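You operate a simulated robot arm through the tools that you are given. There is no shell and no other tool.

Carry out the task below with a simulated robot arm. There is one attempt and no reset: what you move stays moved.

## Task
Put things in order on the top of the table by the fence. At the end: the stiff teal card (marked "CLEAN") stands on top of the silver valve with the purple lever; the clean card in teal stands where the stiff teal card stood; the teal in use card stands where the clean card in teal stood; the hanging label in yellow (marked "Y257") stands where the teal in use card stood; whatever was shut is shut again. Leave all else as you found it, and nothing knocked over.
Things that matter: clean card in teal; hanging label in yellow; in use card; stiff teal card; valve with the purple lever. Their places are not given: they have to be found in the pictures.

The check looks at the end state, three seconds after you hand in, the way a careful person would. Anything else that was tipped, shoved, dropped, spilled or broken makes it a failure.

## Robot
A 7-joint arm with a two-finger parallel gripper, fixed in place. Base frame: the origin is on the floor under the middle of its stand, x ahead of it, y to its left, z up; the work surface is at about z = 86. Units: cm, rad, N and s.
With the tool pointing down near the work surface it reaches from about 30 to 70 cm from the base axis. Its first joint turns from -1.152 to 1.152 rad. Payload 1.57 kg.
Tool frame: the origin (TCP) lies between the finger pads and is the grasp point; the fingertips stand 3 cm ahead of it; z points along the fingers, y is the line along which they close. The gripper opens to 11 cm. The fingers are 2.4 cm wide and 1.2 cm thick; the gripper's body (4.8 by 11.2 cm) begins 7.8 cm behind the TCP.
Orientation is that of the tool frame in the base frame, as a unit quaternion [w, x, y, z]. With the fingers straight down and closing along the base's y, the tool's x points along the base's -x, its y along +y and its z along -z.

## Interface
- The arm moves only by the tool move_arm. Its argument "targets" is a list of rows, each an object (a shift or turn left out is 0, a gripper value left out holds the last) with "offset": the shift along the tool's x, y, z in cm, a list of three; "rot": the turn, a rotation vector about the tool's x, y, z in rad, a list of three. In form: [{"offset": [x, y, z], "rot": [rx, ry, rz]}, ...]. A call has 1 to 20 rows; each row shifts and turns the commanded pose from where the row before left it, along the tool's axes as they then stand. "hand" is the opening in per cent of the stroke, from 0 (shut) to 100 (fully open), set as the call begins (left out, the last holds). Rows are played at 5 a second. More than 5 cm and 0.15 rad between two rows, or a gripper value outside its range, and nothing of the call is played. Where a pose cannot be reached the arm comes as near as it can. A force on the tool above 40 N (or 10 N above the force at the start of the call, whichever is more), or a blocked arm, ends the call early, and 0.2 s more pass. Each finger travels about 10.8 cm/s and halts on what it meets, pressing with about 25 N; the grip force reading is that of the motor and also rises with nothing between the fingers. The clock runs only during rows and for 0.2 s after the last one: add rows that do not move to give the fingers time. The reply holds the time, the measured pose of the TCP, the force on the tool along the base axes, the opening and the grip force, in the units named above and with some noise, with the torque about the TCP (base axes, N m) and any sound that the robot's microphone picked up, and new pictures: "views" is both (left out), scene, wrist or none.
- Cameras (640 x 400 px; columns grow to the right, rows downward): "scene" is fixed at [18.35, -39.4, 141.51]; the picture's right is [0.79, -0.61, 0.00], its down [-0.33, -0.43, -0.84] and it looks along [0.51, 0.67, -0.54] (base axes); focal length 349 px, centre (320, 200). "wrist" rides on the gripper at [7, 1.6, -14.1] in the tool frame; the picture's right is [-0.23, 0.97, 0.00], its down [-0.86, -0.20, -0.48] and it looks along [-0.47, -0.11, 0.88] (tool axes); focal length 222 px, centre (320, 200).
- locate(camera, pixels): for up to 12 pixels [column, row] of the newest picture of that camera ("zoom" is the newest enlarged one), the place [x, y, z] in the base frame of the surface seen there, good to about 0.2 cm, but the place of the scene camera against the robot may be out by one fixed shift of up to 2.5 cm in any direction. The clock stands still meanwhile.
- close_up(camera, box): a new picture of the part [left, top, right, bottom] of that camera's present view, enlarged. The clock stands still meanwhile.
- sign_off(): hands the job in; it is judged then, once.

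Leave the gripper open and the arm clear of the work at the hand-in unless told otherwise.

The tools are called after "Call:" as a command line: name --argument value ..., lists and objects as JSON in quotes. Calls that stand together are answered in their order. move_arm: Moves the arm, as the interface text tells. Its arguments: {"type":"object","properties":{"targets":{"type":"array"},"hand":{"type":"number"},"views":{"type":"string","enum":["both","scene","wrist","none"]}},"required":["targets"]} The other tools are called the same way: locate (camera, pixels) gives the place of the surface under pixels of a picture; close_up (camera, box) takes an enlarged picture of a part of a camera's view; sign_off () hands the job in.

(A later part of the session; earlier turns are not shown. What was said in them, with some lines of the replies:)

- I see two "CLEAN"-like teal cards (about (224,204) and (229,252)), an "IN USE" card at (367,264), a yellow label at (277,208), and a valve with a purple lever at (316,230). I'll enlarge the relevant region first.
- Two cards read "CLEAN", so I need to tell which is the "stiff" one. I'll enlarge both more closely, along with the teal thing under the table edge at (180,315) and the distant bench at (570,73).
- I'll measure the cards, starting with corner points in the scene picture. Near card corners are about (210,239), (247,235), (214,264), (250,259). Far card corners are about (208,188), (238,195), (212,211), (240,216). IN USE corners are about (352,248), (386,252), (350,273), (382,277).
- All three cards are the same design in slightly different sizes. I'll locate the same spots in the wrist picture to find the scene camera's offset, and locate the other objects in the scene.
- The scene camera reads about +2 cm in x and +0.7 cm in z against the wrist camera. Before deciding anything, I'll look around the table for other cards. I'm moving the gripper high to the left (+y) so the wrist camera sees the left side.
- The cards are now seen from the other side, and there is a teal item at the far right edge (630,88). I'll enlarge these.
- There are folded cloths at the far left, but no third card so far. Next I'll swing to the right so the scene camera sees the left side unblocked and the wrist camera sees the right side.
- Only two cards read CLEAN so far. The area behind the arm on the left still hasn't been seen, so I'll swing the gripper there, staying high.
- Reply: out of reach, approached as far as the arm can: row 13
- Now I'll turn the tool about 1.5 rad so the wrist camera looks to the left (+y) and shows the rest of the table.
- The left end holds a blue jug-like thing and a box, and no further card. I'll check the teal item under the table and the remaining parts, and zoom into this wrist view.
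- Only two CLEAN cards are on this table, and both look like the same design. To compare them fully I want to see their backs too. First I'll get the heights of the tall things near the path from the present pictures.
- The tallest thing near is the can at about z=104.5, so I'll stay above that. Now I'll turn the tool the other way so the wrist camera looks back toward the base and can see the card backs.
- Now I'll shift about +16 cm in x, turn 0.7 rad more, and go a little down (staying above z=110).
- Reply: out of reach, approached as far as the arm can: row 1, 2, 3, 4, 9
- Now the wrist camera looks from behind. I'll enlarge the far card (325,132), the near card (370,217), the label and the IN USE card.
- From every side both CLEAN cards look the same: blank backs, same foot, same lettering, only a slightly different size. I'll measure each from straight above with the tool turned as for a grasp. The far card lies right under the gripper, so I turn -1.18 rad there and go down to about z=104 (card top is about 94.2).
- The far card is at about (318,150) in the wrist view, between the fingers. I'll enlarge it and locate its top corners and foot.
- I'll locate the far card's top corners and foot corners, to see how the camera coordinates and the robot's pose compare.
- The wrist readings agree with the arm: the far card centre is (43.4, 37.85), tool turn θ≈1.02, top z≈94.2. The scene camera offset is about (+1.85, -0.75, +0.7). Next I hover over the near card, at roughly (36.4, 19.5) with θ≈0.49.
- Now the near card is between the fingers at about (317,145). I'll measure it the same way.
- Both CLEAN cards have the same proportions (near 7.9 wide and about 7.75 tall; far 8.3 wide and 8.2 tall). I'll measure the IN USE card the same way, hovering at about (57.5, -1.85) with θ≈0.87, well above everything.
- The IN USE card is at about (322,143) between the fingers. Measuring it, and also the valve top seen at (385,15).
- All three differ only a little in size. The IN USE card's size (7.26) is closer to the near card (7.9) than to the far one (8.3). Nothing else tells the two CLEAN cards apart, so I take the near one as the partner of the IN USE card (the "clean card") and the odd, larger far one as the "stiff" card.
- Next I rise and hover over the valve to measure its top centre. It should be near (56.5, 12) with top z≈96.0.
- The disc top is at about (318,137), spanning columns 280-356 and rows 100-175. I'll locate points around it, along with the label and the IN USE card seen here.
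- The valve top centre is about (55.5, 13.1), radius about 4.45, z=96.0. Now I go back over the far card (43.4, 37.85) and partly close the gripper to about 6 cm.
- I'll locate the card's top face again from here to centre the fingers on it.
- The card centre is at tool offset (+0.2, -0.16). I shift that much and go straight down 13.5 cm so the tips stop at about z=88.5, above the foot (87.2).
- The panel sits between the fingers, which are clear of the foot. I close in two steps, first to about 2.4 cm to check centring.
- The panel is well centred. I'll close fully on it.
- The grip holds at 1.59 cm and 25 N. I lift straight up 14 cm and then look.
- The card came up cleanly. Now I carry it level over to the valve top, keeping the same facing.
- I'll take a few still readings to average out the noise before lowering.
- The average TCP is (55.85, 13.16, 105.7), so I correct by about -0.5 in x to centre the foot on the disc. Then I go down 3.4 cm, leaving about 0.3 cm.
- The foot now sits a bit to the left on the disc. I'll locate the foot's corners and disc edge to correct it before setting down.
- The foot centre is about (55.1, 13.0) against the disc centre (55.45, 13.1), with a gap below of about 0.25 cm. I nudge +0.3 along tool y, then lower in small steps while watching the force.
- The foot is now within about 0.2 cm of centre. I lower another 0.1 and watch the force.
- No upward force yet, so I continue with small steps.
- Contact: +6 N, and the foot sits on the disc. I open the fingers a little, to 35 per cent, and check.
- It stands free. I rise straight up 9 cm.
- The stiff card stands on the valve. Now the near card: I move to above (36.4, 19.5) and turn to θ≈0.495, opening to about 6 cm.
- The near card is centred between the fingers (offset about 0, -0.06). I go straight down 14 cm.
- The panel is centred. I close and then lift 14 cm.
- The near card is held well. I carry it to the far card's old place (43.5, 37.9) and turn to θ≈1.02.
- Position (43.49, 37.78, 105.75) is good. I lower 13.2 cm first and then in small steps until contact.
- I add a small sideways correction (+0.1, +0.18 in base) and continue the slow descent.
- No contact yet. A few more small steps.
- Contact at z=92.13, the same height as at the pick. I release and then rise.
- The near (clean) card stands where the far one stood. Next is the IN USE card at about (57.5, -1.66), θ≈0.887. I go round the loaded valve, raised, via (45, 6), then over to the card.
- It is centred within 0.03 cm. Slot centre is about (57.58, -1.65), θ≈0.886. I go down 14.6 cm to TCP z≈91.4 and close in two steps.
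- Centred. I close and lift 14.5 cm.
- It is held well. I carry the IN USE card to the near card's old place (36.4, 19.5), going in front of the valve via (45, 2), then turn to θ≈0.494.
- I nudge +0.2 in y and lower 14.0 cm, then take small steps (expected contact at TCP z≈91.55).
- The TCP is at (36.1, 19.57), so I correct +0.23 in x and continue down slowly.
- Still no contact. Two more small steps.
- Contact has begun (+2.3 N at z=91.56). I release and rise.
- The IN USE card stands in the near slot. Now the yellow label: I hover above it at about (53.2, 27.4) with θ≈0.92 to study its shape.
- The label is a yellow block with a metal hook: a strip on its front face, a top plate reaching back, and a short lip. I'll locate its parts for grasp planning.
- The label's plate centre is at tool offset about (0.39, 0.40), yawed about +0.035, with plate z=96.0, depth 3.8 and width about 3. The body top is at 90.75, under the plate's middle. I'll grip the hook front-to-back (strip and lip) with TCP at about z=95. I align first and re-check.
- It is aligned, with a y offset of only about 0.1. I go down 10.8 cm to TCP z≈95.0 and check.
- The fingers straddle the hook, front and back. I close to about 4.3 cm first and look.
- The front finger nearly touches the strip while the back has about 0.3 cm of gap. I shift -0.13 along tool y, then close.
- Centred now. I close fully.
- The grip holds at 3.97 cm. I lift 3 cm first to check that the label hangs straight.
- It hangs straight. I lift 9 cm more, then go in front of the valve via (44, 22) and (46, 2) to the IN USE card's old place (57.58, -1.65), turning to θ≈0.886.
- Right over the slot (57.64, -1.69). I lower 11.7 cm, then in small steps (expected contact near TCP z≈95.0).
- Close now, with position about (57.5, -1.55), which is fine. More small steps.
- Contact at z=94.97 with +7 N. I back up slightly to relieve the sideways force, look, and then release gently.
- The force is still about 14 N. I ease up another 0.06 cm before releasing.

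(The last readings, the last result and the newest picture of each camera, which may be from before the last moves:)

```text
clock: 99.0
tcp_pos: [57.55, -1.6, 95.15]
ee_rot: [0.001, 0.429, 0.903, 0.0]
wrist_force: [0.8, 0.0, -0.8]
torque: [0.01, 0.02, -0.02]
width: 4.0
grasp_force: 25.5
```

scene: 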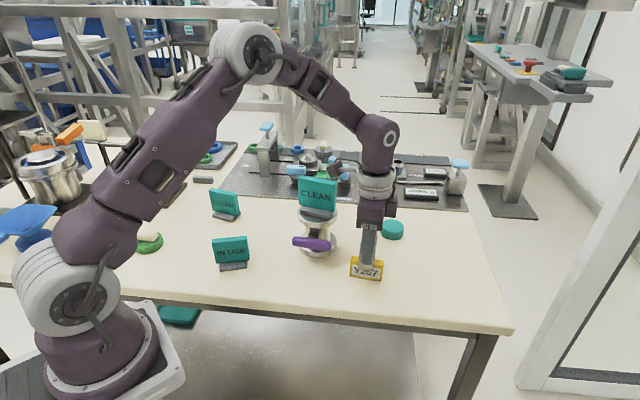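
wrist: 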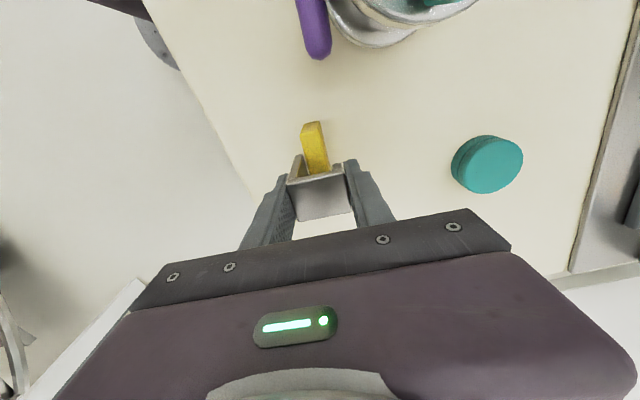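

The load is now about zero, just touching. I open slightly.

Call:
move_arm --targets '[{"offset": [0, 0, 0]}, {"offset": [0, 0, 0]}, {"offset": [0, 0, 0]}]' --hand 52 --views "both"

Call:
close_up --camera "scene" --box '[330, 220, 404, 290]'

Call:
close_up --camera "wrist" --box '[220, 110, 420, 235]'

```text
clock: 99.8
tcp_pos: [57.46, -1.54, 95.12]
ee_rot: [0.0, 0.429, 0.903, 0.001]
wrist_force: [0.3, -0.2, 0.0]
torque: [-0.01, -0.03, 0.01]
width: 5.69
grasp_force: 0.1
```

scene: 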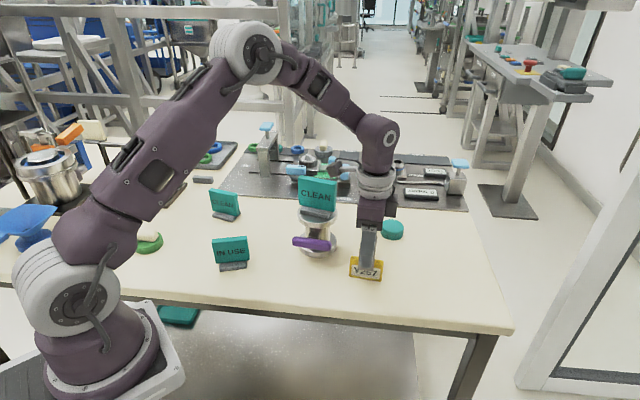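
wrist: 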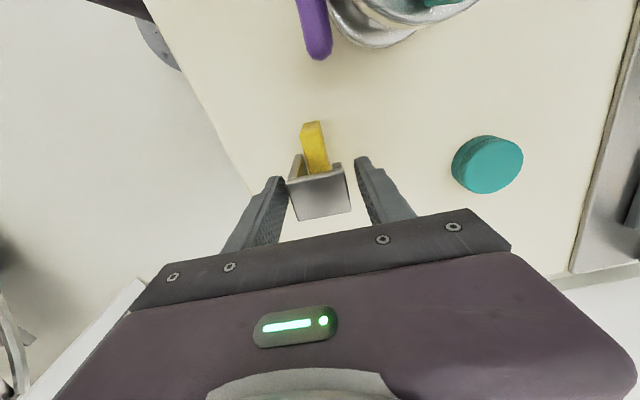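

```text
5.71 times, centred on (367, 255) of scene
```

zoom: 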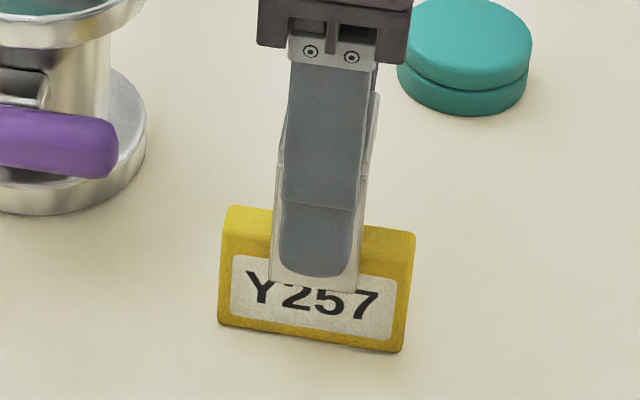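

```text
3.20 times, centred on (320, 172) of wrist
```

zoom: 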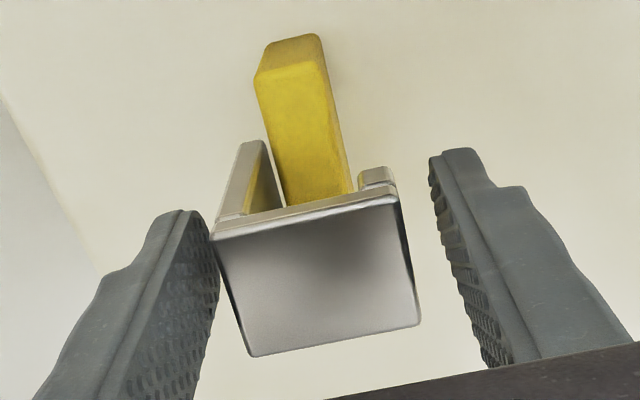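

The label seems to stand. Before rising I check for any lean by locating the plate corners and the body's front face.

Call:
locate --camera "zoom" --pixels '[[222, 240], [390, 208], [412, 318], [258, 348], [320, 280], [270, 80], [310, 70], [300, 120], [290, 190], [335, 185]]'

Call:
close_up --camera "scene" --box '[330, 220, 404, 290]'

Call:
locate --camera "zoom" --pixels '[[235, 248], [228, 315], [405, 270], [395, 345], [280, 285], [350, 290], [378, 110], [320, 300], [250, 220], [400, 240]]'

```text
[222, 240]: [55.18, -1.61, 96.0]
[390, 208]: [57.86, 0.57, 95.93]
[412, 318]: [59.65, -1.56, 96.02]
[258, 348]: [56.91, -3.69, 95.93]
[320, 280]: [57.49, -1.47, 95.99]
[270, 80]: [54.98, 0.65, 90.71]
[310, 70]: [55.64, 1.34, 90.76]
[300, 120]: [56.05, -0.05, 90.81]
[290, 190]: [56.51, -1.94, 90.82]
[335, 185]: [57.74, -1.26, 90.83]
```

```text
5.71 times, centred on (367, 255) of scene
```

zoom: 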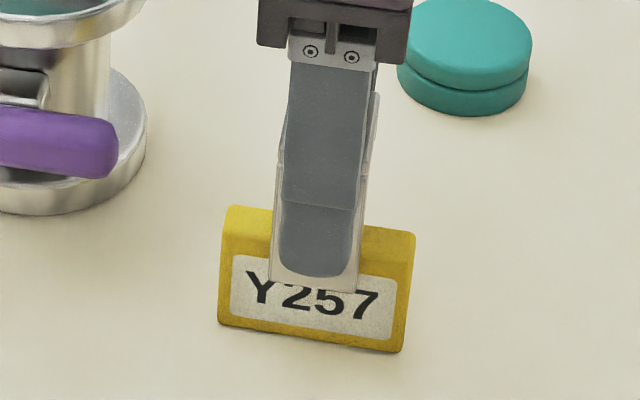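

```text
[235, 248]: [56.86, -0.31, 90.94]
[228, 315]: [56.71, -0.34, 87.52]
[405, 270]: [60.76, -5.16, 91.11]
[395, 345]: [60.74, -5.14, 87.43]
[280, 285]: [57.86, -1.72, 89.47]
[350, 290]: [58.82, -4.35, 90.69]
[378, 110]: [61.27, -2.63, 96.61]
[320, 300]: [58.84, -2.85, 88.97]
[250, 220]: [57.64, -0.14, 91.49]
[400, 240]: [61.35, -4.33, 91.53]
```

The plate is level at z=96.0, the front face is vertical, and the centre is (57.4, -1.57), so it's upright and in place. I rise straight up.

Call:
move_arm --targets '[{"offset": [0, 0, -1]}, {"offset": [0, 0, -2]}, {"offset": [0, 0, -3]}, {"offset": [0, 0, -4]}, {"offset": [0, 0, -4]}, {"offset": [0, 0, 0]}]'

Call:
close_up --camera "scene" --box '[190, 170, 410, 300]'

```text
clock: 101.2
tcp_pos: [57.55, -1.84, 109.18]
ee_rot: [0.0, 0.43, 0.903, 0.0]
wrist_force: [-0.3, 0.2, 0.1]
torque: [0.03, -0.03, -0.01]
width: 5.72
grasp_force: 0.1
```

scene: 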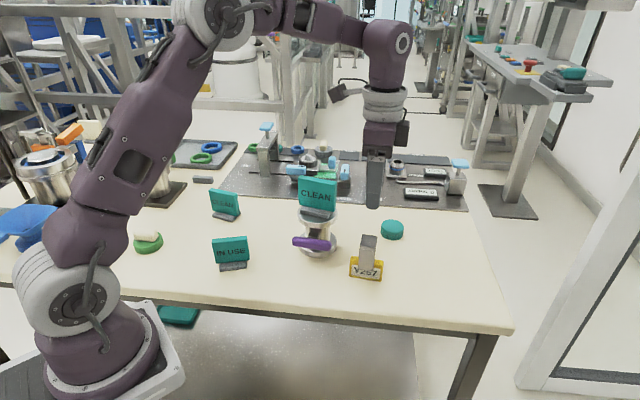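
wrist: 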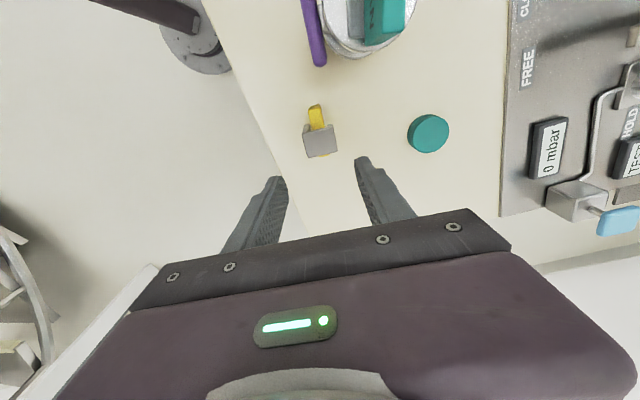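

```text
2.91 times, centred on (300, 235) of scene
```

zoom: 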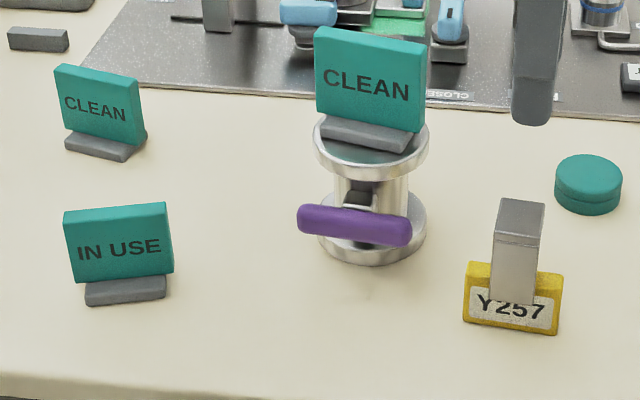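

All four are in place: CLEAN on the valve, CLEAN in the far slot, IN USE in the near slot, and Y257 in the IN USE slot. I raise and retract the arm to its starting area with the gripper fully open.

Call:
move_arm --targets '[{"offset": [0, 0, -4]}, {"offset": [0, 0, -4]}, {"offset": [3.4, -2.91, 0]}, {"offset": [3.4, -2.91, 0]}, {"offset": [3.4, -2.91, 0]}, {"offset": [3.4, -2.91, 0]}, {"offset": [3.4, -2.91, 0]}, {"offset": [0, 0, -3]}, {"offset": [0, 0, 0]}]' --hand 100

Call:
close_up --camera "scene" --box '[120, 110, 480, 300]'

Call:
close_up --camera "scene" --box '[270, 160, 366, 260]'

```text
clock: 103.2
tcp_pos: [35.43, 2.61, 119.79]
ee_rot: [0.001, 0.428, 0.904, 0.0]
wrist_force: [0.1, 0.5, 0.2]
torque: [-0.05, 0.02, 0.0]
width: 11.0
grasp_force: 0.0
```

scene: 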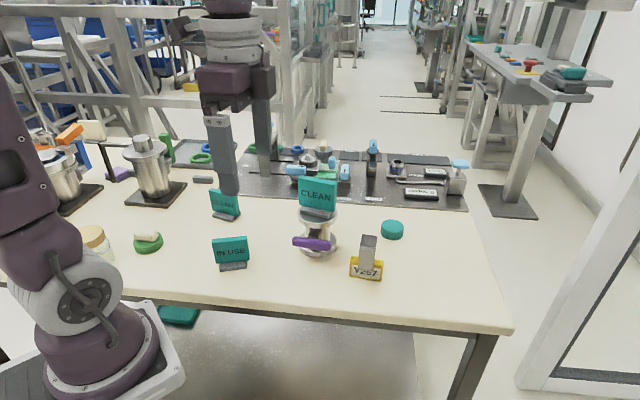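
wrist: 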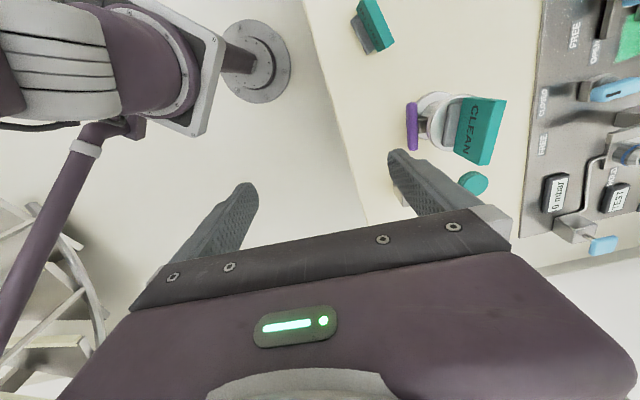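

```text
1.78 times, centred on (300, 205) of scene
```

zoom: 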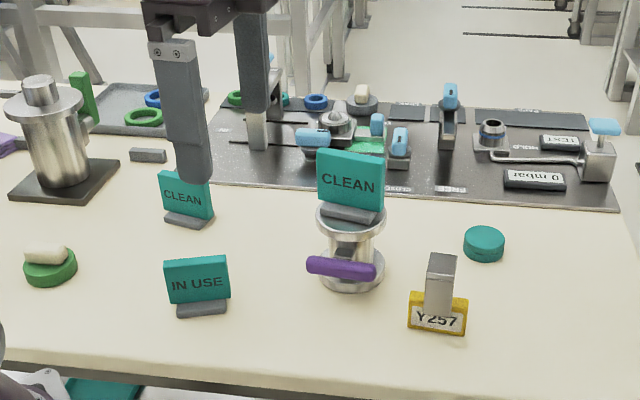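

```text
4.00 times, centred on (318, 210) of scene
```

zoom: 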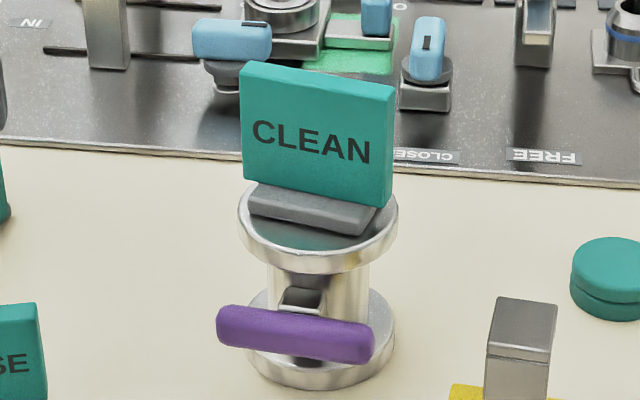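

Everything stands upright, nothing else has moved, the valve and its lever are as before, nothing that was shut was opened, and the gripper is open and clear. One doubt remains. The two CLEAN cards look alike apart from a slight size difference, so treating the larger far one as the "stiff" card is my best judgement, not something the pictures confirm. I'm handing in.

Call:
sign_off

```text
The job is handed in.
```

I made all four moves and handed the job in, but I had to guess which of the two CLEAN cards was the "stiff" one. The two cards look the same apart from a small size difference: both teal, same lettering, same foot, and no marking seen on the backs. I took the larger one, farther from the robot, as the stiff card because the smaller one is closer in size to the IN USE card. If that guess is wrong, both CLEAN cards and the IN USE card are in the wrong places.

| Item | Where it stands now |
|---|---|
| Larger CLEAN card (taken as the stiff card) | On top of the valve with the purple lever, within about 0.2 cm of the disc's centre |
| Smaller CLEAN card (taken as the clean card) | Where the larger CLEAN card stood |
| IN USE card | Where the smaller CLEAN card stood |
| Yellow label Y257 | Where the IN USE card stood, upright and within about 0.2 cm of that spot |

In the last pictures everything stood upright, the valve and its lever looked as before, and I saw nothing else moved. I opened nothing, so there was nothing to shut. The gripper is open and the arm is clear of the work.
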